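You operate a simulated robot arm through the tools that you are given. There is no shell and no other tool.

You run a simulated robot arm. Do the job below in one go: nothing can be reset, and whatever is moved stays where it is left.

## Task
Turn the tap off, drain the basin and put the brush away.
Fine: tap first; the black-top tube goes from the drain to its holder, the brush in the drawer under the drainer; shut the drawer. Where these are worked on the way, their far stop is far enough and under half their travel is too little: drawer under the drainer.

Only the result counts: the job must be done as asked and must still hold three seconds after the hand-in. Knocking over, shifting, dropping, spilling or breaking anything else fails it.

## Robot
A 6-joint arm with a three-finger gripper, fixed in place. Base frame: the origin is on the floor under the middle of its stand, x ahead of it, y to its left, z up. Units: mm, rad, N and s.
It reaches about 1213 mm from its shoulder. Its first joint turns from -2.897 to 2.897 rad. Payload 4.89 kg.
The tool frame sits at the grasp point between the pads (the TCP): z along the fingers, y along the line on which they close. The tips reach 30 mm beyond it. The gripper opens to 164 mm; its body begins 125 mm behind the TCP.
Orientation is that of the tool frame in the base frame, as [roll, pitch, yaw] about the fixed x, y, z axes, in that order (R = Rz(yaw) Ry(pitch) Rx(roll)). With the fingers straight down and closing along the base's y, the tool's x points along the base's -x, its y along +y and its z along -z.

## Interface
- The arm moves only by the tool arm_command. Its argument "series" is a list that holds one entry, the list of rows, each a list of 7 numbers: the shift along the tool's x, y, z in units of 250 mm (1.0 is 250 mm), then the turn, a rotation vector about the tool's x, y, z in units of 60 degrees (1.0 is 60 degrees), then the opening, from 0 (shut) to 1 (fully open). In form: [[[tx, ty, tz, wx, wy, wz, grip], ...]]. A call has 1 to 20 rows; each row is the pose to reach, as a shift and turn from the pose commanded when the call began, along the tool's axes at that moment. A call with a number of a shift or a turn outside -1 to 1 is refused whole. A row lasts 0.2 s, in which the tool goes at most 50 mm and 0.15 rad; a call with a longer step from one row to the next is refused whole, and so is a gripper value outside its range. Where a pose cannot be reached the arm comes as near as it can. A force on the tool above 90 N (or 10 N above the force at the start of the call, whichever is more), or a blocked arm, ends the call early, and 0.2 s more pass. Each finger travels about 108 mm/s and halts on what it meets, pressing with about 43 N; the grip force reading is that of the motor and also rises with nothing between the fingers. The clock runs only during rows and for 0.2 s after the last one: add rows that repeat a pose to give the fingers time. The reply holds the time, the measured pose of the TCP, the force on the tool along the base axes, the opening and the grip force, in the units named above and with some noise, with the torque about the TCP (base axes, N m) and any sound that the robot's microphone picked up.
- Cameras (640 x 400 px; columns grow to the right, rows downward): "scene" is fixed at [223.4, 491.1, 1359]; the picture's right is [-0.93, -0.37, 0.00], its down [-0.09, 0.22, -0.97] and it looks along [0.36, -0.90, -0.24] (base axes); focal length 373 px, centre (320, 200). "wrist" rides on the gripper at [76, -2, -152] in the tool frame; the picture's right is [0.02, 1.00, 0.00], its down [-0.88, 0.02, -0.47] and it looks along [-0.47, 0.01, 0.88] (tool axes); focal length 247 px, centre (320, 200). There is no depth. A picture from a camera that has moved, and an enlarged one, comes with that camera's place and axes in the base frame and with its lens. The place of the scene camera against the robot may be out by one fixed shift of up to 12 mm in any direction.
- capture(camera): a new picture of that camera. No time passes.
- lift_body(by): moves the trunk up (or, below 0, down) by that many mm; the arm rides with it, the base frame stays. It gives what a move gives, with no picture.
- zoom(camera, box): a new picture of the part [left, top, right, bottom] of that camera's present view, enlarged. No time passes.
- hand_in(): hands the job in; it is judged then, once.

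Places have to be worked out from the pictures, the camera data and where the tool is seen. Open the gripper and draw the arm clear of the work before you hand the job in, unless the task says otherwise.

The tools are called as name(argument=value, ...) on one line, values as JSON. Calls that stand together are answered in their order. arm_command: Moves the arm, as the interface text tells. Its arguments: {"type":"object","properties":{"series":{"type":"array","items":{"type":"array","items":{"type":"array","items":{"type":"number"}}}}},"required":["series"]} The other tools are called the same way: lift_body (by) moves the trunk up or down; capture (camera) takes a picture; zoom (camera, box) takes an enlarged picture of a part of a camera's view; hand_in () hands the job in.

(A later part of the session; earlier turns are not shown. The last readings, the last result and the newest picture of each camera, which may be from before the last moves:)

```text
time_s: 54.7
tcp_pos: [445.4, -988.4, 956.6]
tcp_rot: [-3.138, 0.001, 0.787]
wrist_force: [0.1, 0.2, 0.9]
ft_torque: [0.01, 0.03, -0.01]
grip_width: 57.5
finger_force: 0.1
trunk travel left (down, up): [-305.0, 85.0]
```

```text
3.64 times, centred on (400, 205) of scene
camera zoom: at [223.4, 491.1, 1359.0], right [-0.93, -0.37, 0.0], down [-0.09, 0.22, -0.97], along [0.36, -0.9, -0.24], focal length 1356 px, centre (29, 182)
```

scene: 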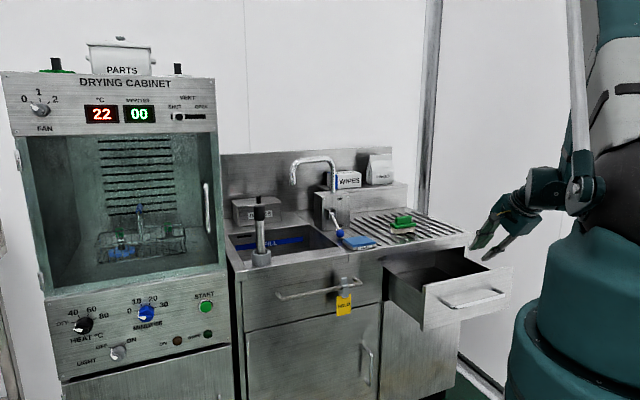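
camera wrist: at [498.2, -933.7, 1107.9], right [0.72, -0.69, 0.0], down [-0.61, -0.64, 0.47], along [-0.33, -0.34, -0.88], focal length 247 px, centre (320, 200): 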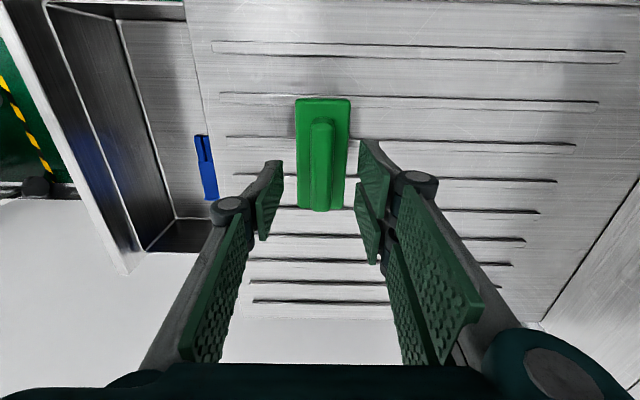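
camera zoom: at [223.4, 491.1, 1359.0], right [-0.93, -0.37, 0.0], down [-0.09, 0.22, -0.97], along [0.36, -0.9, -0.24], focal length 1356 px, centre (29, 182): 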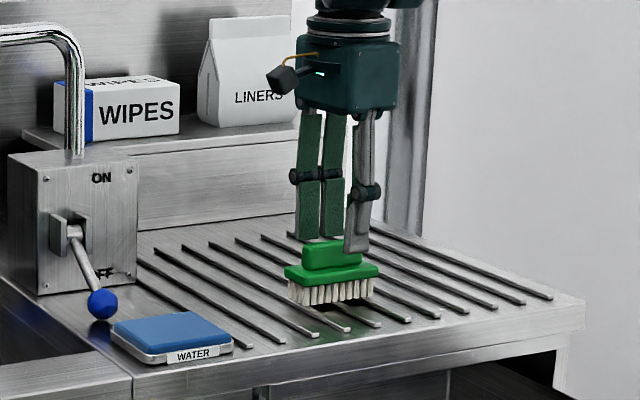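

The handle block is centred between the fingers within about 2 mm. I lower 25 mm gently, then close.

arm_command(series=[[[0.004, 0.003, 0.04, 0, 0, 0, 0.35], [0.008, 0.005, 0.07, 0, 0, 0, 0.35], [0.008, 0.005, 0.09, 0, 0, 0, 0.35], [0.008, 0.005, 0.1, 0, 0, 0, 0.35]]])

zoom(camera="scene", box=[360, 180, 440, 260])

capture(camera="wrist")

```text
time_s: 55.7
tcp_pos: [449.2, -987.8, 930.9]
tcp_rot: [-3.14, -0.001, 0.787]
wrist_force: [-0.4, 0.1, 0.7]
ft_torque: [-0.01, -0.02, -0.02]
grip_width: 57.6
finger_force: 0.0
trunk travel left (down, up): [-305.0, 85.0]
```

```text
5.00 times, centred on (400, 220) of scene
camera zoom: at [223.4, 491.1, 1359.0], right [-0.93, -0.37, 0.0], down [-0.09, 0.22, -0.97], along [0.36, -0.9, -0.24], focal length 1864 px, centre (-80, 100)
```

zoom: 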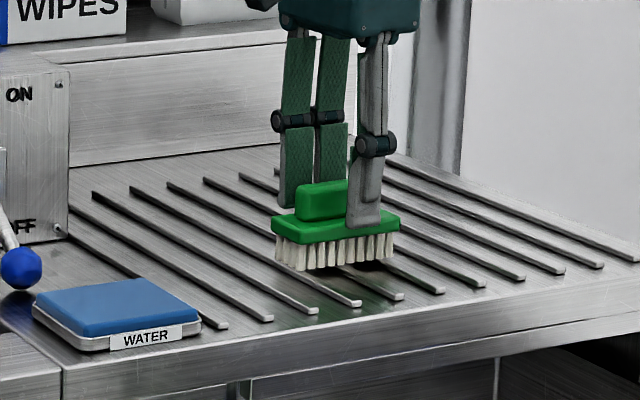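

```text
taken
camera wrist: at [502.3, -933.0, 1083.3], right [0.72, -0.69, 0.0], down [-0.61, -0.64, 0.47], along [-0.33, -0.34, -0.88], focal length 247 px, centre (320, 200)
```

wrist: 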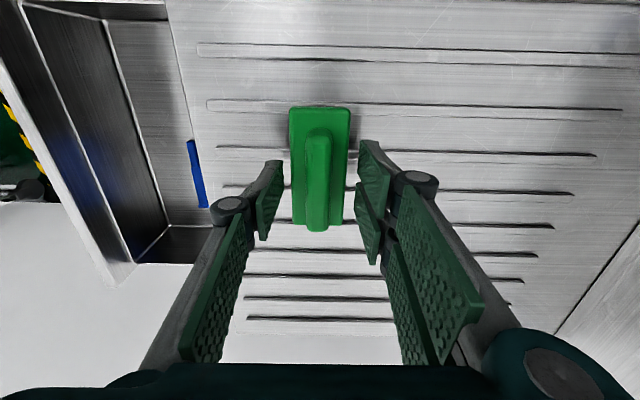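

No contact so far and the tips are at the level of the brush back. I close the fingers on the handle.

arm_command(series=[[[0, 0, 0, 0, 0, 0, 0.25], [0, 0, 0, 0, 0, 0, 0.15], [0, 0, 0, 0, 0, 0, 0.05], [0, 0, 0, 0, 0, 0, 0], [0, 0, 0, 0, 0, 0, 0]]])

zoom(camera="scene", box=[360, 180, 440, 260])

capture(camera="wrist")

```text
time_s: 56.9
tcp_pos: [449.8, -987.8, 932.5]
tcp_rot: [-3.138, 0.0, 0.788]
wrist_force: [0.4, -0.4, 0.2]
ft_torque: [-0.03, 0.0, 0.03]
grip_width: 17.2
finger_force: 43.3
trunk travel left (down, up): [-305.0, 85.0]
```

```text
5.00 times, centred on (400, 220) of scene
camera zoom: at [223.4, 491.1, 1359.0], right [-0.93, -0.37, 0.0], down [-0.09, 0.22, -0.97], along [0.36, -0.9, -0.24], focal length 1864 px, centre (-80, 100)
```

zoom: 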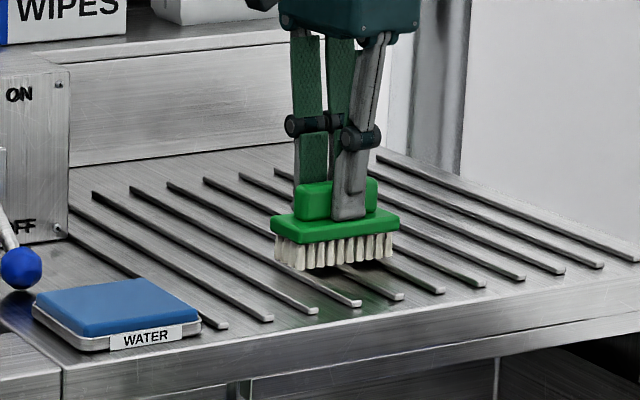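

```text
taken
camera wrist: at [502.2, -933.0, 1083.2], right [0.72, -0.69, 0.0], down [-0.61, -0.64, 0.47], along [-0.33, -0.34, -0.88], focal length 247 px, centre (320, 200)
```

wrist: 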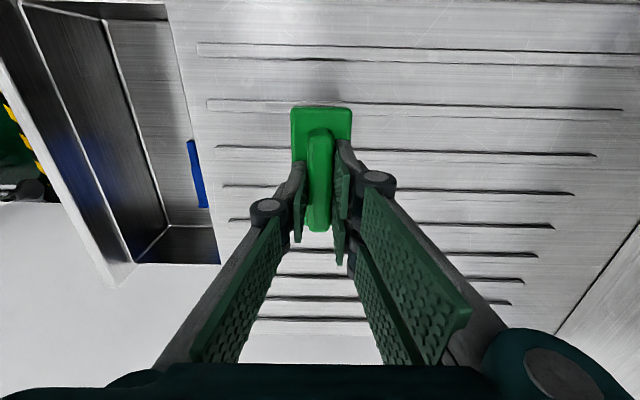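

The brush handle is gripped (17.2 mm, 43 N). I lift it 120 mm and carry it over the open drawer, towards the free part of the floor.

arm_command(series=[[[0, 0, -0.04, 0, 0, 0, 0], [0, 0, -0.12, 0, 0, 0, 0], [0, 0, -0.24, 0, 0, 0, 0], [0, 0, -0.36, 0, 0, 0, 0], [0, 0, -0.48, 0, 0, 0, 0], [0.04, -0.14, -0.48, 0, 0, 0, 0], [0.07, -0.28, -0.48, 0, 0, 0, 0], [0.1, -0.42, -0.48, 0, 0, 0, 0], [0.13, -0.56, -0.48, 0, 0, 0, 0], [0.16, -0.7, -0.48, 0, 0, 0, 0], [0.184, -0.84, -0.48, 0, 0, 0, 0], [0.184, -0.88, -0.48, 0, 0, 0, 0], [0.184, -0.88, -0.48, 0, 0, 0, 0]]])

capture(camera="wrist")

capture(camera="scene")

```text
time_s: 59.7
tcp_pos: [325.0, -801.3, 1052.0]
tcp_rot: [-3.139, 0.0, 0.787]
wrist_force: [-0.2, 0.6, -0.1]
ft_torque: [0.0, -0.04, -0.01]
grip_width: 0.0
finger_force: 42.8
trunk travel left (down, up): [-305.0, 85.0]
```

```text
taken
camera wrist: at [378.3, -746.1, 1204.8], right [0.72, -0.69, 0.0], down [-0.61, -0.64, 0.47], along [-0.33, -0.34, -0.88], focal length 247 px, centre (320, 200)
```

wrist: 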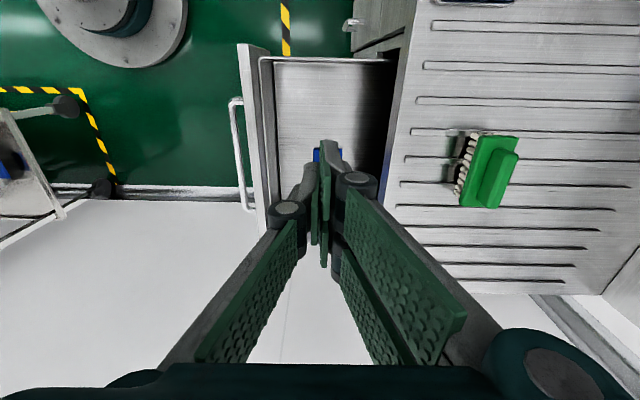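

```text
taken
```

scene: 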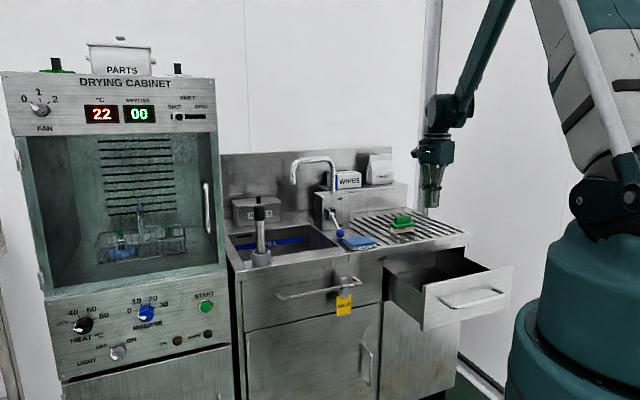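

The grip slipped off the tapered handle and the brush stayed on the drainer. I check how it lies now.

zoom(camera="scene", box=[360, 180, 440, 260])

zoom(camera="wrist", box=[400, 90, 560, 240])

zoom(camera="wrist", box=[220, 30, 420, 230])

```text
5.00 times, centred on (400, 220) of scene
camera zoom: at [223.4, 491.1, 1359.0], right [-0.93, -0.37, 0.0], down [-0.09, 0.22, -0.97], along [0.36, -0.9, -0.24], focal length 1864 px, centre (-80, 100)
```

zoom: 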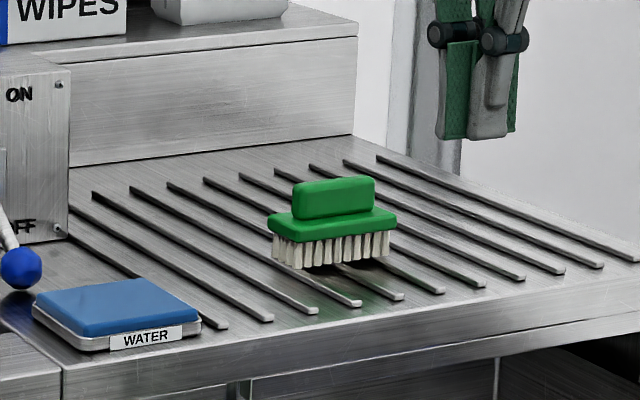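

```text
2.67 times, centred on (480, 165) of wrist
camera zoom: at [378.3, -746.1, 1204.8], right [0.72, -0.69, 0.0], down [-0.61, -0.64, 0.47], along [-0.33, -0.34, -0.88], focal length 659 px, centre (-107, 293)
```

zoom: 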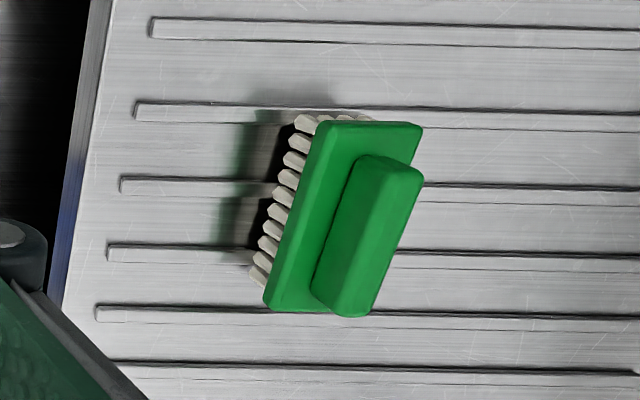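

```text
2.00 times, centred on (320, 130) of wrist
camera zoom: at [378.3, -746.1, 1204.8], right [0.72, -0.69, 0.0], down [-0.61, -0.64, 0.47], along [-0.33, -0.34, -0.88], focal length 494 px, centre (320, 340)
```

zoom: 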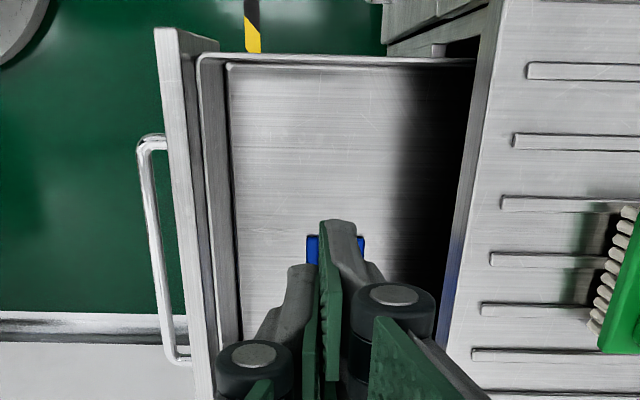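

The brush still stands upright in nearly the same place (body centre about U=-381, D≈1020). This time I grip the straight-sided body below the handle, so I go back above it with the fingers wider.

arm_command(series=[[[-0.03, 0.15, 0, 0, 0, 0, 0.2], [-0.06, 0.3, 0, 0, 0, 0, 0.45], [-0.09, 0.45, 0, 0, 0, 0, 0.45], [-0.12, 0.6, 0, 0, 0, 0, 0.45], [-0.15, 0.75, 0, 0, 0, 0, 0.45], [-0.177, 0.891, 0, 0, 0, 0, 0.45], [-0.177, 0.891, 0.15, 0, 0, 0, 0.45], [-0.177, 0.891, 0.3, 0, 0, 0, 0.45], [-0.177, 0.891, 0.4, 0, 0, 0, 0.45], [-0.177, 0.891, 0.4, 0, 0, 0, 0.45]]])

capture(camera="wrist")

zoom(camera="wrist", box=[240, 70, 400, 250])

zoom(camera="scene", box=[360, 180, 440, 260])

```text
time_s: 61.9
tcp_pos: [452.6, -988.3, 951.5]
tcp_rot: [-3.137, 0.0, 0.787]
wrist_force: [0.0, 0.1, -0.5]
ft_torque: [0.04, -0.01, -0.03]
grip_width: 74.0
finger_force: 0.1
trunk travel left (down, up): [-305.0, 85.0]
```

```text
taken
camera wrist: at [505.5, -933.2, 1103.0], right [0.72, -0.69, 0.0], down [-0.61, -0.64, 0.47], along [-0.33, -0.34, -0.88], focal length 247 px, centre (320, 200)
```

wrist: 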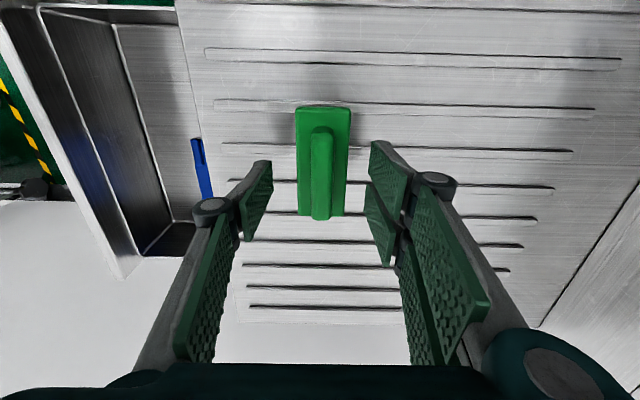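

```text
2.22 times, centred on (320, 160) of wrist
camera zoom: at [505.5, -933.2, 1103.0], right [0.72, -0.69, 0.0], down [-0.61, -0.64, 0.47], along [-0.33, -0.34, -0.88], focal length 549 px, centre (320, 289)
```

zoom: 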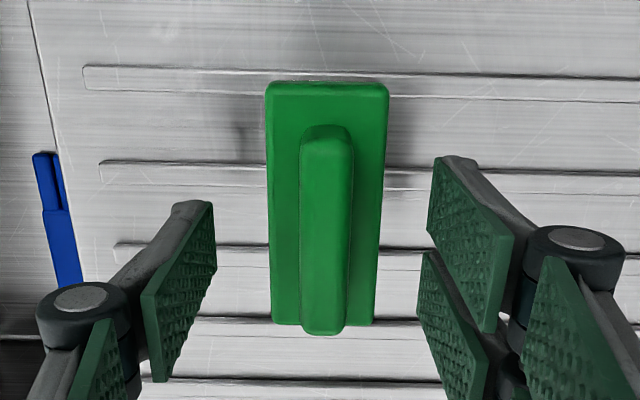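

```text
5.00 times, centred on (400, 220) of scene
camera zoom: at [223.4, 491.1, 1359.0], right [-0.93, -0.37, 0.0], down [-0.09, 0.22, -0.97], along [0.36, -0.9, -0.24], focal length 1864 px, centre (-80, 100)
```

zoom: 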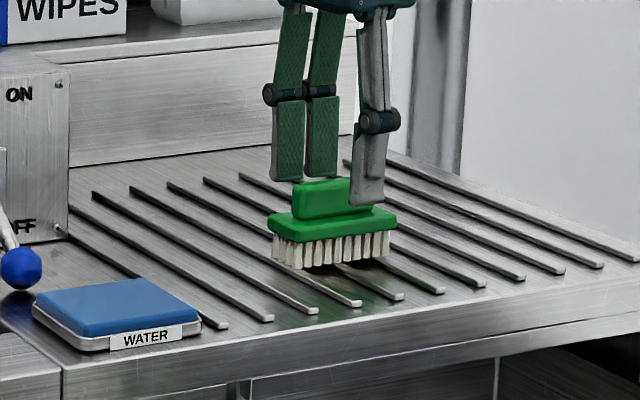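

The brush body is centred within 2 mm between the fingers. I lower 48 mm so the pads straddle the body, then close.

arm_command(series=[[[-0.002, 0.004, 0.06, 0, 0, 0, 0.45], [-0.004, 0.008, 0.11, 0, 0, 0, 0.45], [-0.004, 0.008, 0.15, 0, 0, 0, 0.45], [-0.004, 0.008, 0.19, 0, 0, 0, 0.45], [-0.004, 0.008, 0.19, 0, 0, 0, 0.45]]])

zoom(camera="scene", box=[360, 180, 440, 260])

```text
time_s: 63.1
tcp_pos: [453.6, -990.1, 903.3]
tcp_rot: [-3.137, -0.001, 0.787]
wrist_force: [0.4, 0.8, 0.4]
ft_torque: [0.0, 0.01, 0.04]
grip_width: 73.7
finger_force: 0.0
trunk travel left (down, up): [-305.0, 85.0]
```

```text
5.00 times, centred on (400, 220) of scene
camera zoom: at [223.4, 491.1, 1359.0], right [-0.93, -0.37, 0.0], down [-0.09, 0.22, -0.97], along [0.36, -0.9, -0.24], focal length 1864 px, centre (-80, 100)
```

zoom: 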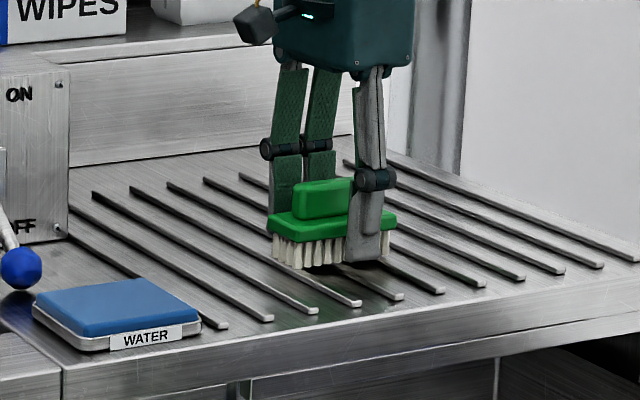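

The fingers straddle the body just above the ribs. I close on it.

arm_command(series=[[[0, 0, 0, 0, 0, 0, 0.35], [0, 0, 0, 0, 0, 0, 0.25], [0, 0, 0, 0, 0, 0, 0.1], [0, 0, 0, 0, 0, 0, 0], [0, 0, 0, 0, 0, 0, 0]]])

zoom(camera="scene", box=[360, 180, 440, 260])

zoom(camera="wrist", box=[240, 70, 400, 250])

```text
time_s: 64.3
tcp_pos: [454.4, -990.4, 903.2]
tcp_rot: [-3.137, 0.001, 0.788]
wrist_force: [0.0, -0.7, 0.8]
ft_torque: [-0.06, 0.03, 0.01]
grip_width: 43.3
finger_force: 43.0
trunk travel left (down, up): [-305.0, 85.0]
```

```text
5.00 times, centred on (400, 220) of scene
camera zoom: at [223.4, 491.1, 1359.0], right [-0.93, -0.37, 0.0], down [-0.09, 0.22, -0.97], along [0.36, -0.9, -0.24], focal length 1864 px, centre (-80, 100)
```

zoom: 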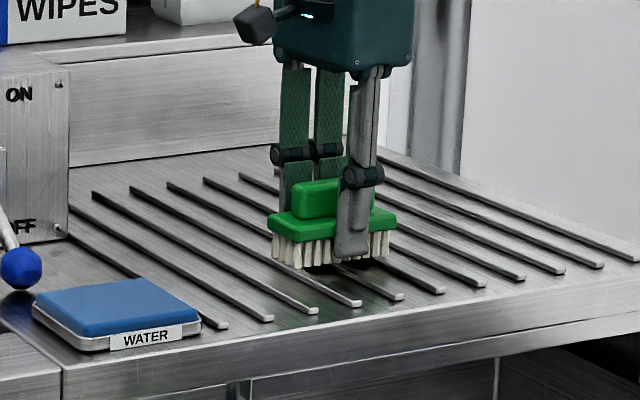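

```text
2.22 times, centred on (320, 160) of wrist
camera zoom: at [506.4, -935.5, 1055.4], right [0.72, -0.69, 0.0], down [-0.61, -0.64, 0.47], along [-0.33, -0.34, -0.88], focal length 549 px, centre (320, 289)
```

zoom: 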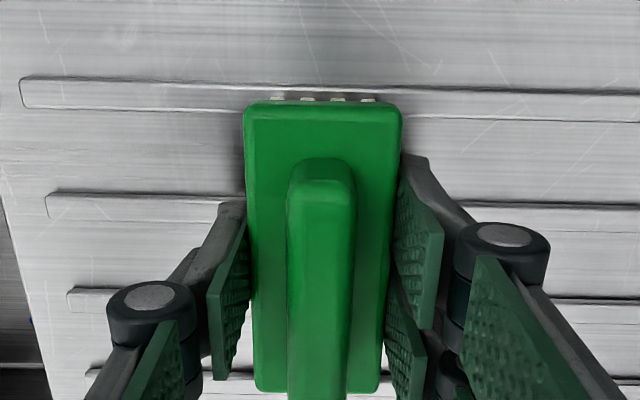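

Gripped at 43.3 mm. I lift 30 mm first and check that the brush comes along.

arm_command(series=[[[0, 0, -0.03, 0, 0, 0, 0], [0, 0, -0.06, 0, 0, 0, 0], [0, 0, -0.1, 0, 0, 0, 0], [0, 0, -0.14, 0, 0, 0, 0], [0, 0, -0.14, 0, 0, 0, 0]]])

zoom(camera="scene", box=[360, 180, 440, 260])

```text
time_s: 65.5
tcp_pos: [452.6, -991.7, 938.7]
tcp_rot: [-3.138, 0.0, 0.788]
wrist_force: [0.2, -0.3, -1.1]
ft_torque: [-0.02, -0.03, -0.02]
grip_width: 43.2
finger_force: 43.3
trunk travel left (down, up): [-305.0, 85.0]
```

```text
5.00 times, centred on (400, 220) of scene
camera zoom: at [223.4, 491.1, 1359.0], right [-0.93, -0.37, 0.0], down [-0.09, 0.22, -0.97], along [0.36, -0.9, -0.24], focal length 1864 px, centre (-80, 100)
```

zoom: 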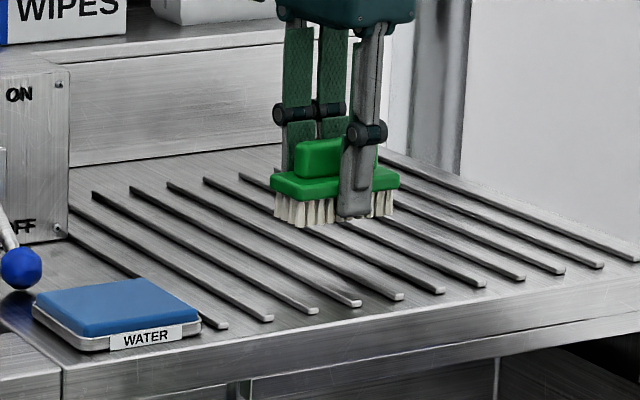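

The brush comes along and the grip is steady. I lift further and carry it over the free part of the drawer.

arm_command(series=[[[0, 0, -0.08, 0, 0, 0, 0], [0, 0, -0.16, 0, 0, 0, 0], [0, 0, -0.26, 0, 0, 0, 0], [0.03, -0.1, -0.26, 0, 0, 0, 0], [0.06, -0.22, -0.26, 0, 0, 0, 0], [0.09, -0.36, -0.26, 0, 0, 0, 0], [0.12, -0.5, -0.26, 0, 0, 0, 0], [0.15, -0.64, -0.26, 0, 0, 0, 0], [0.17, -0.78, -0.26, 0, 0, 0, 0], [0.184, -0.86, -0.26, 0, 0, 0, 0], [0.184, -0.9, -0.26, 0, 0, 0, 0], [0.184, -0.9, -0.26, 0, 0, 0, 0]]])

capture(camera="wrist")

zoom(camera="scene", box=[370, 170, 530, 330])

```text
time_s: 68.1
tcp_pos: [325.8, -800.3, 1004.1]
tcp_rot: [-3.139, 0.0, 0.786]
wrist_force: [0.0, 0.1, -0.8]
ft_torque: [-0.01, -0.06, 0.05]
grip_width: 43.1
finger_force: 42.9
trunk travel left (down, up): [-305.0, 85.0]
```

```text
taken
camera wrist: at [378.3, -745.3, 1156.4], right [0.72, -0.69, 0.0], down [-0.61, -0.64, 0.47], along [-0.33, -0.34, -0.88], focal length 247 px, centre (320, 200)
```

wrist: 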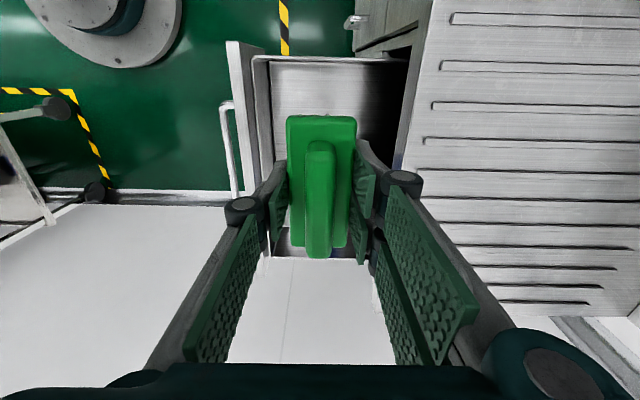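

```text
2.50 times, centred on (450, 250) of scene
camera zoom: at [223.4, 491.1, 1359.0], right [-0.93, -0.37, 0.0], down [-0.09, 0.22, -0.97], along [0.36, -0.9, -0.24], focal length 932 px, centre (-5, 75)
```

zoom: 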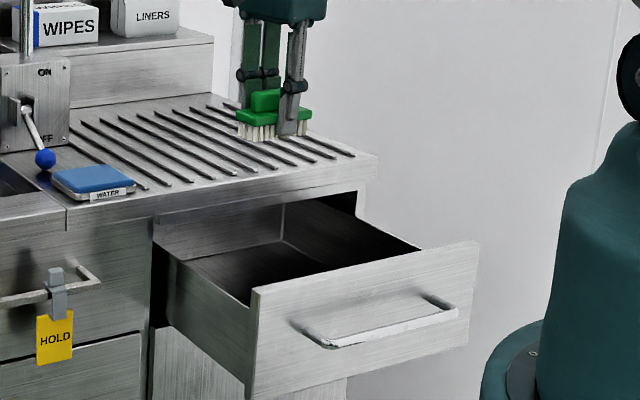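

The brush hangs over the free area (U -386 to -285, D 773 to 820), clear of the glove. I lower it 200 mm and check again.

arm_command(series=[[[0, 0, 0.12, 0, 0, 0, 0], [0, 0, 0.24, 0, 0, 0, 0], [0, 0, 0.36, 0, 0, 0, 0], [0, 0, 0.48, 0, 0, 0, 0], [0, 0, 0.6, 0, 0, 0, 0], [0, 0, 0.7, 0, 0, 0, 0], [0, 0, 0.8, 0, 0, 0, 0], [0, 0, 0.8, 0, 0, 0, 0]]])

capture(camera="wrist")

zoom(camera="scene", box=[370, 170, 530, 330])

```text
time_s: 69.9
tcp_pos: [325.7, -799.7, 803.7]
tcp_rot: [-3.138, -0.001, 0.788]
wrist_force: [-0.1, -0.5, -1.1]
ft_torque: [0.02, 0.03, -0.02]
grip_width: 43.4
finger_force: 42.8
trunk travel left (down, up): [-305.0, 85.0]
```

```text
taken
camera wrist: at [377.7, -744.6, 954.9], right [0.72, -0.69, 0.0], down [-0.61, -0.64, 0.47], along [-0.33, -0.34, -0.88], focal length 247 px, centre (320, 200)
```

wrist: 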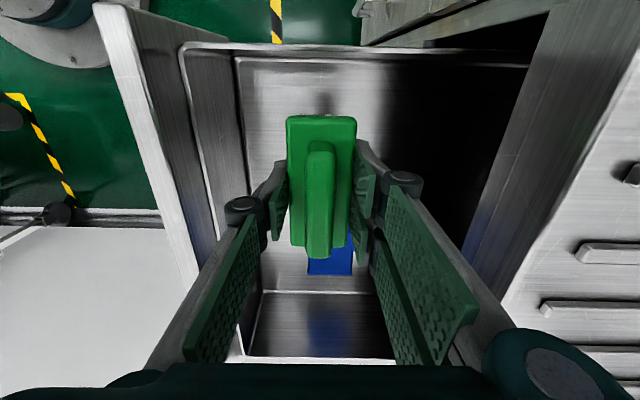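

```text
2.50 times, centred on (450, 250) of scene
camera zoom: at [223.4, 491.1, 1359.0], right [-0.93, -0.37, 0.0], down [-0.09, 0.22, -0.97], along [0.36, -0.9, -0.24], focal length 932 px, centre (-5, 75)
```

zoom: 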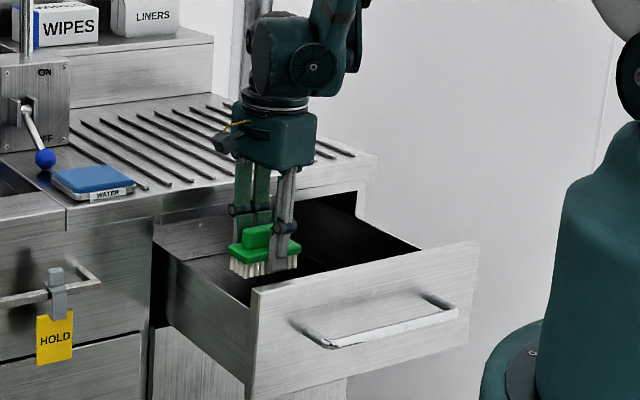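

There is clear floor below the brush, and the glove lies behind it at smaller U. I lower another 75 mm, then feel for the floor.

arm_command(series=[[[0, 0, 0.1, 0, 0, 0, 0], [0, 0, 0.2, 0, 0, 0, 0], [0, 0, 0.26, 0, 0, 0, 0], [0, 0, 0.3, 0, 0, 0, 0], [0, 0, 0.3, 0, 0, 0, 0]]])

zoom(camera="scene", box=[390, 200, 510, 320])

capture(camera="wrist")

```text
time_s: 71.1
tcp_pos: [327.1, -798.9, 728.5]
tcp_rot: [-3.138, -0.001, 0.786]
wrist_force: [0.2, 0.5, -0.6]
ft_torque: [0.0, 0.01, 0.0]
grip_width: 43.5
finger_force: 42.8
trunk travel left (down, up): [-305.0, 85.0]
```

```text
3.33 times, centred on (450, 260) of scene
camera zoom: at [223.4, 491.1, 1359.0], right [-0.93, -0.37, 0.0], down [-0.09, 0.22, -0.97], along [0.36, -0.9, -0.24], focal length 1243 px, centre (-113, 0)
```

zoom: 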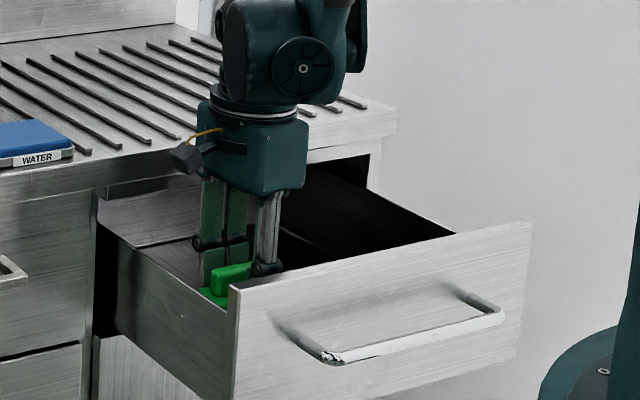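

```text
taken
camera wrist: at [379.1, -743.9, 880.7], right [0.72, -0.69, 0.0], down [-0.61, -0.64, 0.47], along [-0.33, -0.34, -0.88], focal length 247 px, centre (320, 200)
```

wrist: 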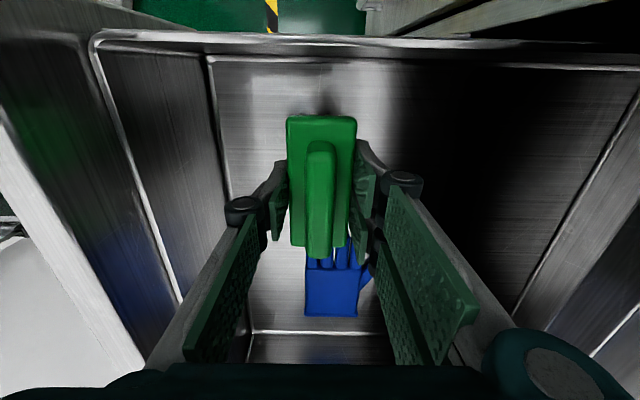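

The brush is above bare floor with the glove about 35 mm beyond its end. I lower in small steps, feeling for the floor.

arm_command(series=[[[0, 0, 0.02, 0, 0, 0, 0], [0, 0, 0.04, 0, 0, 0, 0], [0, 0, 0.06, 0, 0, 0, 0], [0, 0, 0.076, 0, 0, 0, 0], [0, 0, 0.088, 0, 0, 0, 0]]])

capture(camera="wrist")

```text
time_s: 72.3
tcp_pos: [326.5, -799.5, 707.4]
tcp_rot: [-3.139, -0.001, 0.789]
wrist_force: [0.5, 0.1, -0.8]
ft_torque: [0.0, 0.01, -0.03]
grip_width: 43.4
finger_force: 43.1
trunk travel left (down, up): [-305.0, 85.0]
```

```text
taken
camera wrist: at [379.1, -744.4, 859.7], right [0.72, -0.69, 0.0], down [-0.61, -0.64, 0.47], along [-0.33, -0.34, -0.88], focal length 247 px, centre (320, 200)
```

wrist: 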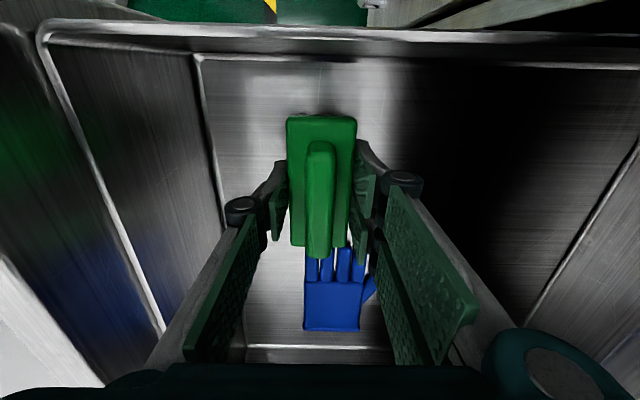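

No contact yet at z=707, so I continue in 3 mm steps.

arm_command(series=[[[0, 0, 0.012, 0, 0, 0, 0], [0, 0, 0.024, 0, 0, 0, 0], [0, 0, 0.036, 0, 0, 0, 0], [0, 0, 0.048, 0, 0, 0, 0]]])

```text
time_s: 73.3
tcp_pos: [326.5, -799.6, 695.1]
tcp_rot: [-3.139, 0.001, 0.787]
wrist_force: [-0.4, 0.7, -0.5]
ft_torque: [0.01, 0.0, -0.02]
grip_width: 43.3
finger_force: 42.6
trunk travel left (down, up): [-305.0, 85.0]
```

Still no contact; I continue gently.

arm_command(series=[[[0, 0, 0.012, 0, 0, 0, 0], [0, 0, 0.024, 0, 0, 0, 0], [0, 0, 0.036, 0, 0, 0, 0], [0, 0, 0.044, 0, 0, 0, 0]]])

capture(camera="wrist")

zoom(camera="scene", box=[390, 200, 510, 320])

```text
time_s: 74.3
tcp_pos: [325.9, -799.0, 686.2]
tcp_rot: [-3.139, 0.0, 0.787]
wrist_force: [-1.2, -3.6, 28.5]
ft_torque: [-0.19, -0.02, 0.01]
grip_width: 43.2
finger_force: 43.1
trunk travel left (down, up): [-305.0, 85.0]
```

```text
taken
camera wrist: at [378.8, -743.4, 838.2], right [0.72, -0.69, 0.0], down [-0.61, -0.64, 0.47], along [-0.33, -0.34, -0.88], focal length 247 px, centre (320, 200)
```

wrist: 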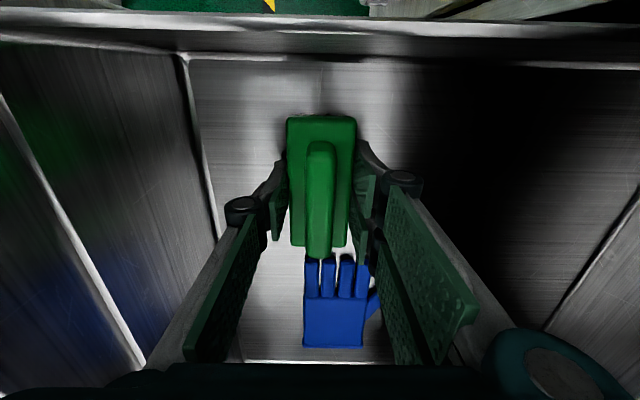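

```text
3.33 times, centred on (450, 260) of scene
camera zoom: at [223.4, 491.1, 1359.0], right [-0.93, -0.37, 0.0], down [-0.09, 0.22, -0.97], along [0.36, -0.9, -0.24], focal length 1243 px, centre (-113, 0)
```

zoom: 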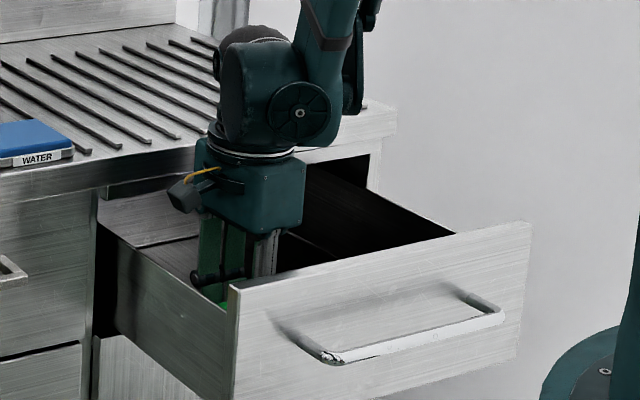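

28 N at z≈686 means the brush rests on the drawer floor (z≈647). I open the fingers just enough and withdraw straight up.

arm_command(series=[[[0, 0, -0.004, 0, 0, 0, 0.3], [0, 0, -0.004, 0, 0, 0, 0.38], [0, 0, -0.004, 0, 0, 0, 0.38], [0, 0, -0.04, 0, 0, 0, 0.38], [0, 0, -0.1, 0, 0, 0, 0.38], [0, 0, -0.2, 0, 0, 0, 0.38], [0, 0, -0.36, 0, 0, 0, 0.38], [0, 0, -0.52, 0, 0, 0, 0.38], [0, 0, -0.7, 0, 0, 0, 0.38], [0, 0, -0.88, 0, 0, 0, 0.38], [0, 0, -1.0, 0, 0, 0, 0.38]]])

capture(camera="wrist")

capture(camera="scene")

```text
time_s: 76.7
tcp_pos: [325.4, -798.6, 934.8]
tcp_rot: [-3.137, 0.0, 0.787]
wrist_force: [0.3, -0.9, -0.2]
ft_torque: [0.02, 0.01, 0.03]
grip_width: 62.4
finger_force: 0.0
trunk travel left (down, up): [-305.0, 85.0]
```

```text
taken
camera wrist: at [378.8, -744.1, 1086.1], right [0.72, -0.69, 0.0], down [-0.61, -0.64, 0.47], along [-0.33, -0.34, -0.88], focal length 247 px, centre (320, 200)
```

wrist: 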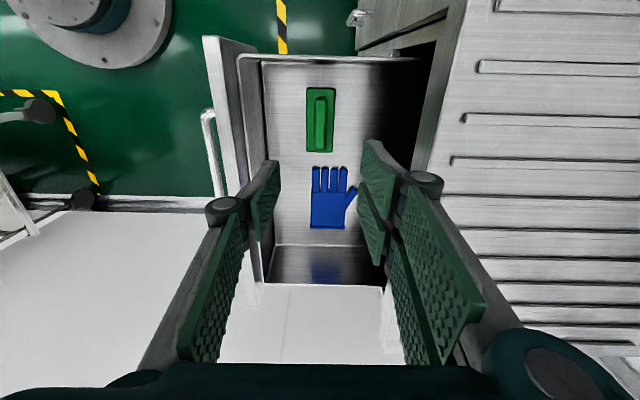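

```text
taken
```

scene: 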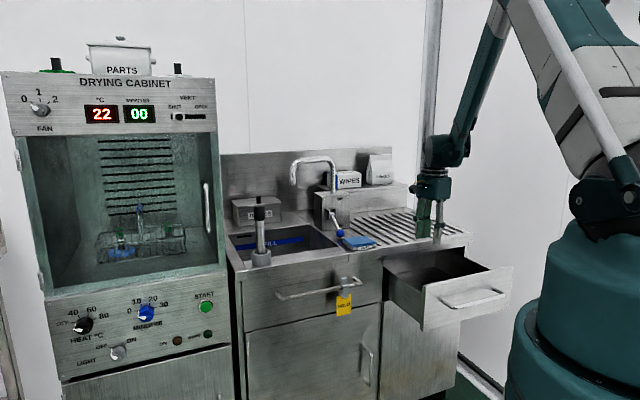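

The brush stands in the drawer next to the untouched glove. To shut it, I re-take the handle bar the way I left it: same tilt above the bar, then lower with the trunk.

arm_command(series=[[[-0.054, -0.113, 0.003, -0.095, 0, 0, 0.21], [-0.107, -0.225, 0.007, -0.191, 0, 0, 0.21], [-0.161, -0.338, 0.01, -0.286, 0, 0, 0.21], [-0.215, -0.451, 0.013, -0.381, 0, 0, 0.21], [-0.268, -0.563, 0.016, -0.477, 0, 0, 0.21], [-0.322, -0.676, 0.02, -0.572, 0, 0, 0.21], [-0.322, -0.676, 0.02, -0.572, 0, 0, 0.21]]])

capture(camera="wrist")

capture(camera="scene")

```text
time_s: 78.3
tcp_pos: [149.0, -736.8, 929.4]
tcp_rot: [2.545, 0.0, 0.786]
wrist_force: [-0.4, 0.4, -0.2]
ft_torque: [-0.01, -0.07, 0.05]
grip_width: 34.5
finger_force: 0.1
trunk travel left (down, up): [-305.0, 85.0]
```

```text
taken
camera wrist: at [140.7, -622.0, 1054.2], right [0.6, -0.57, 0.56], down [-0.8, -0.45, 0.4], along [0.02, -0.69, -0.72], focal length 247 px, centre (320, 200)
```

wrist: 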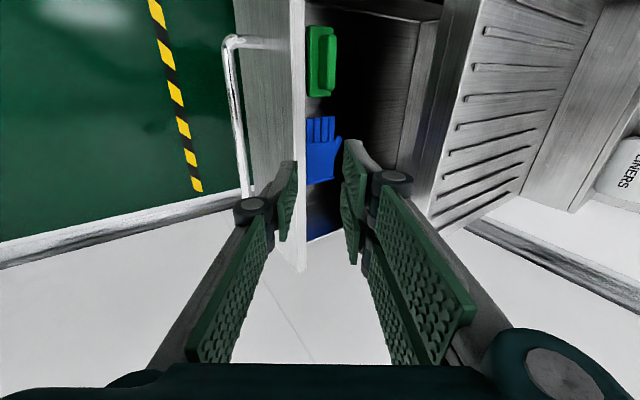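

```text
taken
```

scene: 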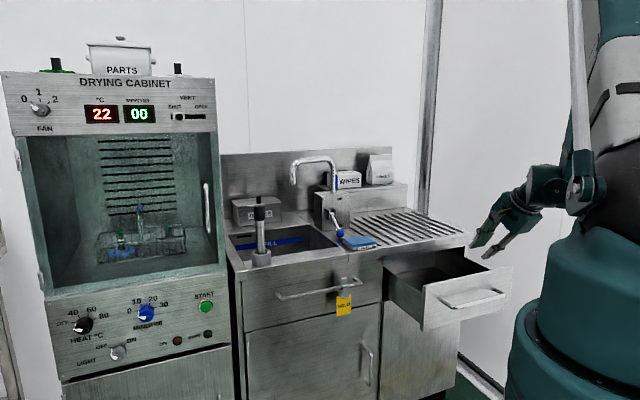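

The view matches the one when I left the handle. I lower the trunk 165 mm and check the fingers against the bar.

lift_body(by=-165)

zoom(camera="wrist", box=[240, 60, 420, 280])

zoom(camera="scene", box=[370, 200, 530, 330])

```text
time_s: 80.2
tcp_pos: [149.3, -738.2, 764.2]
tcp_rot: [2.547, -0.001, 0.786]
wrist_force: [0.6, 0.4, 0.5]
ft_torque: [0.01, 0.05, -0.01]
grip_width: 34.6
finger_force: 0.0
trunk travel left (down, up): [-140.0, 250.0]
```

```text
1.82 times, centred on (330, 170) of wrist
camera zoom: at [141.6, -622.1, 889.3], right [0.6, -0.57, 0.56], down [-0.8, -0.45, 0.4], along [0.02, -0.69, -0.72], focal length 449 px, centre (302, 254)
```

zoom: 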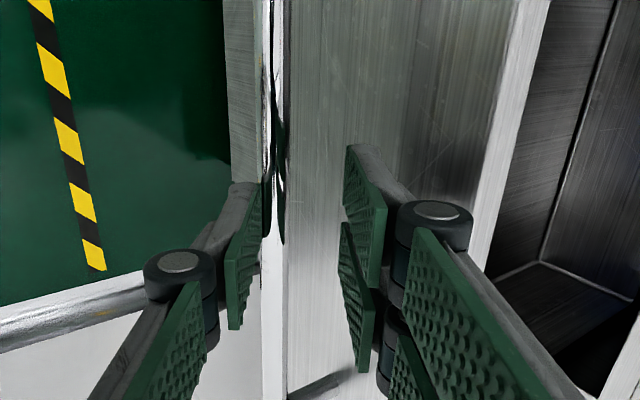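

```text
3.08 times, centred on (450, 265) of scene
camera zoom: at [223.4, 491.1, 1359.0], right [-0.93, -0.37, 0.0], down [-0.09, 0.22, -0.97], along [0.36, -0.9, -0.24], focal length 1147 px, centre (-80, 0)
```

zoom: 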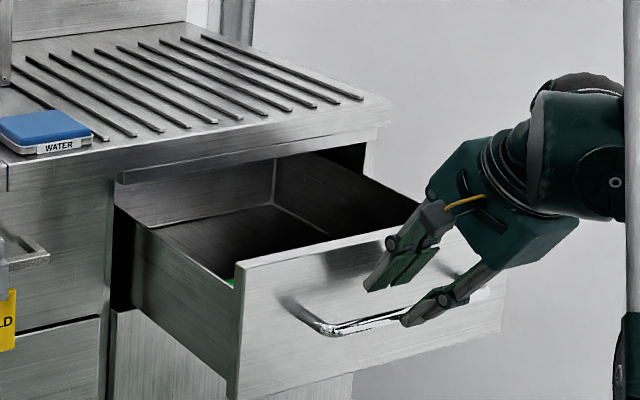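

The bar sits just ahead of the fingertips, slightly to the thumb side, as expected. I widen by a few mm and lower the last 20 mm with the trunk.

arm_command(series=[[[0, 0, 0, 0, 0, 0, 0.23], [0, 0, 0, 0, 0, 0, 0.23]]])

lift_body(by=-11)

zoom(camera="wrist", box=[240, 60, 420, 280])

```text
time_s: 80.8
tcp_pos: [149.7, -737.7, 764.6]
tcp_rot: [2.545, 0.001, 0.786]
wrist_force: [-0.3, 0.1, 0.5]
ft_torque: [-0.03, 0.01, -0.01]
grip_width: 37.8
finger_force: 0.0
trunk travel left (down, up): [-140.0, 250.0]
```

```text
time_s: 81.4
tcp_pos: [149.0, -738.1, 753.4]
tcp_rot: [2.547, 0.001, 0.787]
wrist_force: [0.0, -1.4, 0.0]
ft_torque: [0.01, 0.01, -0.03]
grip_width: 37.8
finger_force: 0.1
trunk travel left (down, up): [-129.0, 261.0]
```

```text
1.82 times, centred on (330, 170) of wrist
camera zoom: at [141.6, -622.1, 878.1], right [0.6, -0.57, 0.56], down [-0.8, -0.45, 0.4], along [0.02, -0.69, -0.72], focal length 449 px, centre (302, 254)
```

zoom: 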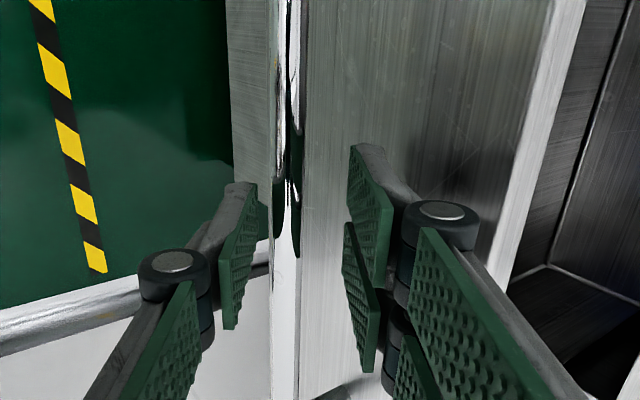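

The bar is now between the fingers with no contact. I lower another 12 mm and close on it.

lift_body(by=-13)

arm_command(series=[[[0, 0, 0, 0, 0, 0, 0.15], [0, 0, 0, 0, 0, 0, 0.06], [0, 0, 0, 0, 0, 0, 0], [0, 0, 0, 0, 0, 0, 0]]])

zoom(camera="wrist", box=[240, 60, 420, 280])

```text
time_s: 82.0
tcp_pos: [149.5, -737.3, 740.4]
tcp_rot: [2.547, 0.0, 0.788]
wrist_force: [0.0, 0.3, 0.0]
ft_torque: [0.0, 0.0, 0.0]
grip_width: 37.6
finger_force: 0.0
trunk travel left (down, up): [-116.0, 274.0]
```

```text
time_s: 83.0
tcp_pos: [148.5, -737.5, 741.5]
tcp_rot: [2.545, 0.0, 0.789]
wrist_force: [-0.7, -1.7, 9.4]
ft_torque: [0.07, -0.22, -0.34]
grip_width: 12.9
finger_force: 44.7
trunk travel left (down, up): [-116.0, 274.0]
```

```text
1.82 times, centred on (330, 170) of wrist
camera zoom: at [141.5, -622.0, 865.4], right [0.6, -0.57, 0.56], down [-0.8, -0.45, 0.4], along [0.02, -0.69, -0.72], focal length 449 px, centre (302, 254)
```

zoom: 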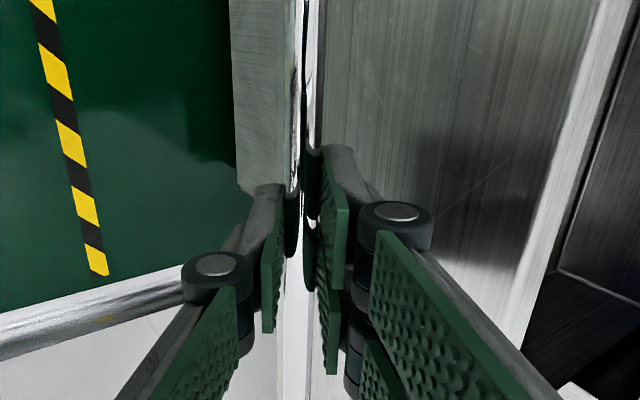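

The bar is gripped again (12.9 mm). I push the drawer straight in, 200 mm first.

arm_command(series=[[[0, 0.033, 0.022, 0, 0, 0, 0], [0, 0.099, 0.067, 0, 0, 0, 0], [0, 0.166, 0.112, 0, 0, 0, 0], [0, 0.232, 0.157, 0, 0, 0, 0], [0, 0.298, 0.202, 0, 0, 0, 0], [0, 0.364, 0.247, 0, 0, 0, 0], [0, 0.43, 0.292, 0, 0, 0, 0], [0, 0.497, 0.337, 0, 0, 0, 0], [0, 0.563, 0.382, 0, 0, 0, 0], [0, 0.629, 0.426, 0, 0, 0, 0], [0, 0.662, 0.449, 0, 0, 0, 0]]])

zoom(camera="scene", box=[370, 180, 500, 310])

```text
time_s: 85.4
tcp_pos: [291.2, -880.2, 740.4]
tcp_rot: [2.542, -0.001, 0.786]
wrist_force: [-17.0, -16.3, 11.2]
ft_torque: [-0.44, 0.2, -0.65]
grip_width: 12.8
finger_force: 45.0
trunk travel left (down, up): [-116.0, 274.0]
```

```text
3.08 times, centred on (435, 245) of scene
camera zoom: at [223.4, 491.1, 1359.0], right [-0.93, -0.37, 0.0], down [-0.09, 0.22, -0.97], along [0.36, -0.9, -0.24], focal length 1147 px, centre (-34, 62)
```

zoom: 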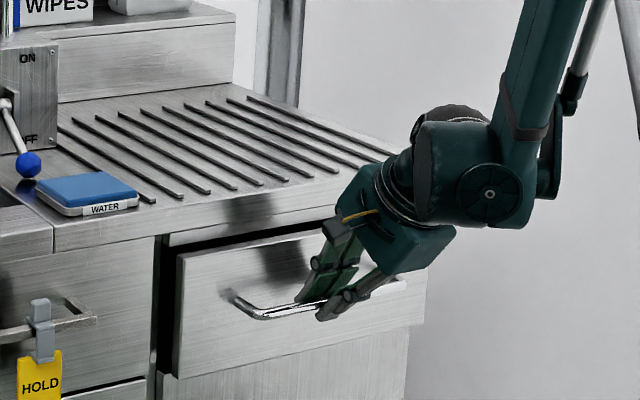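

About 22 mm remain. I push in small steps until it seats.

arm_command(series=[[[0, 0.02, 0.0135, 0, 0, 0, 0], [0, 0.04, 0.027, 0, 0, 0, 0], [0, 0.056, 0.038, 0, 0, 0, 0], [0, 0.066, 0.045, 0, 0, 0, 0], [0, 0.073, 0.0495, 0, 0, 0, 0], [0, 0.079, 0.054, 0, 0, 0, 0]]])

zoom(camera="scene", box=[370, 180, 500, 310])

```text
time_s: 86.8
tcp_pos: [308.3, -895.1, 740.0]
tcp_rot: [2.544, -0.001, 0.787]
wrist_force: [-15.1, -16.3, 11.1]
ft_torque: [-0.27, 0.11, -0.69]
grip_width: 13.1
finger_force: 44.9
trunk travel left (down, up): [-116.0, 274.0]
```

```text
3.08 times, centred on (435, 245) of scene
camera zoom: at [223.4, 491.1, 1359.0], right [-0.93, -0.37, 0.0], down [-0.09, 0.22, -0.97], along [0.36, -0.9, -0.24], focal length 1147 px, centre (-34, 62)
```

zoom: 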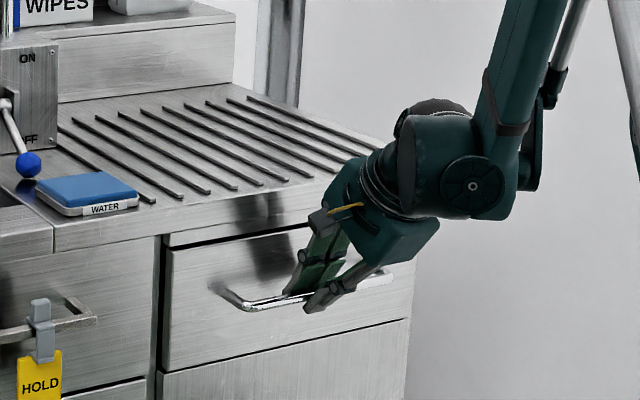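

It looks shut. I press a few mm more to be sure it is against its stop.

arm_command(series=[[[0, 0.007, 0.0045, 0, 0, 0, 0], [0, 0.013, 0.009, 0, 0, 0, 0], [0, 0.02, 0.0135, 0, 0, 0, 0]]])

zoom(camera="scene", box=[370, 220, 450, 310])

```text
time_s: 87.6
tcp_pos: [310.0, -898.5, 740.3]
tcp_rot: [2.549, -0.002, 0.788]
wrist_force: [-45.0, 38.6, -2.3]
ft_torque: [0.83, 0.2, -0.11]
grip_width: 12.8
finger_force: 44.8
trunk travel left (down, up): [-116.0, 274.0]
```

```text
4.44 times, centred on (410, 265) of scene
camera zoom: at [223.4, 491.1, 1359.0], right [-0.93, -0.37, 0.0], down [-0.09, 0.22, -0.97], along [0.36, -0.9, -0.24], focal length 1657 px, centre (-80, -89)
```

zoom: 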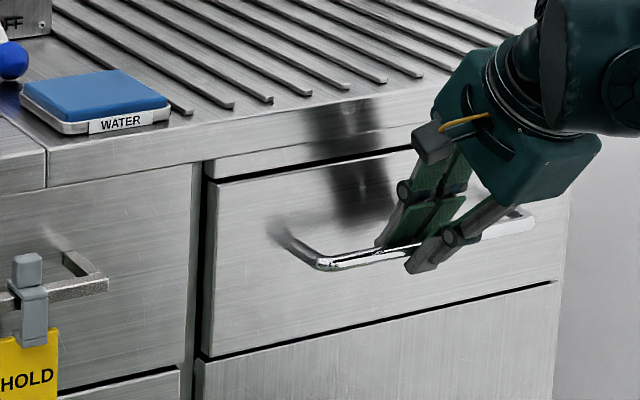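

About 59 N against the push means the drawer is fully shut. I open the fingers slightly and withdraw along the finger axis.

arm_command(series=[[[0, 0, 0, 0, 0, 0, 0.1], [0, 0, 0, 0, 0, 0, 0.17], [0, 0, 0, 0, 0, 0, 0.17]]])

zoom(camera="wrist", box=[240, 60, 420, 280])

```text
time_s: 88.4
tcp_pos: [312.6, -901.1, 740.1]
tcp_rot: [2.545, 0.001, 0.788]
wrist_force: [-0.1, 0.2, 0.0]
ft_torque: [0.04, -0.02, -0.01]
grip_width: 27.9
finger_force: 0.1
trunk travel left (down, up): [-116.0, 274.0]
```

```text
1.82 times, centred on (330, 170) of wrist
camera zoom: at [304.9, -784.6, 865.2], right [0.6, -0.57, 0.56], down [-0.8, -0.45, 0.4], along [0.02, -0.69, -0.72], focal length 449 px, centre (302, 254)
```

zoom: 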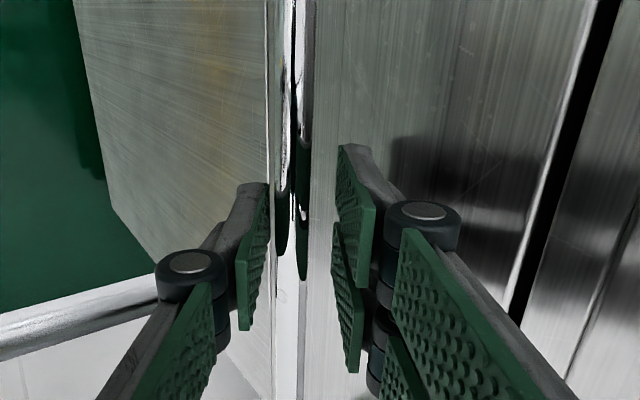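

The bar sits about 5 mm to the thumb side. I recentre by 4 mm and then back out along the fingers.

arm_command(series=[[[0, -0.016, 0, 0, 0, 0, 0.17], [0, -0.016, -0.04, 0, 0, 0, 0.17], [0, -0.016, -0.1, 0, 0, 0, 0.17], [0, -0.016, -0.18, 0, 0, 0, 0.17], [0, -0.016, -0.3, 0, 0, 0, 0.17], [0, -0.016, -0.44, 0, 0, 0, 0.17], [0, -0.016, -0.6, 0, 0, 0, 0.3], [0, -0.016, -0.6, 0, 0, 0, 0.3]]])

capture(camera="wrist")

capture(camera="scene")

```text
time_s: 90.2
tcp_pos: [248.9, -839.6, 862.6]
tcp_rot: [2.548, 0.001, 0.787]
wrist_force: [0.4, -0.4, 0.2]
ft_torque: [0.0, 0.02, -0.03]
grip_width: 49.0
finger_force: 0.0
trunk travel left (down, up): [-116.0, 274.0]
```

```text
taken
camera wrist: at [242.3, -723.7, 987.1], right [0.6, -0.57, 0.56], down [-0.8, -0.45, 0.4], along [0.02, -0.69, -0.72], focal length 247 px, centre (320, 200)
```

wrist: 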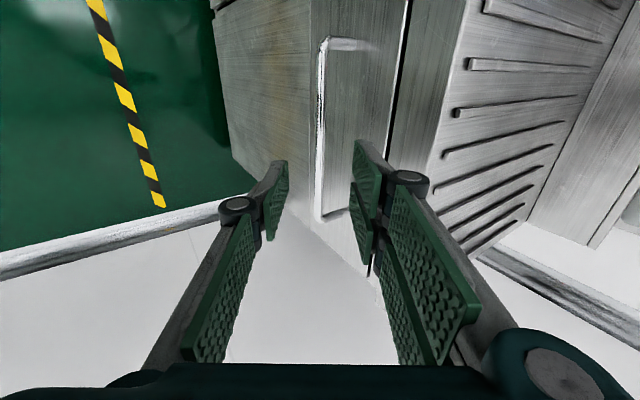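

```text
taken
```

scene: 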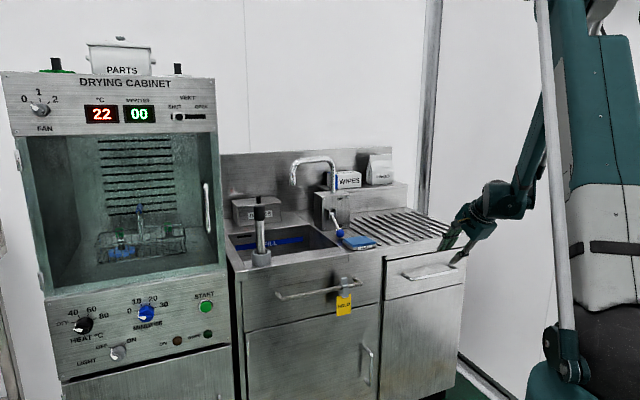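

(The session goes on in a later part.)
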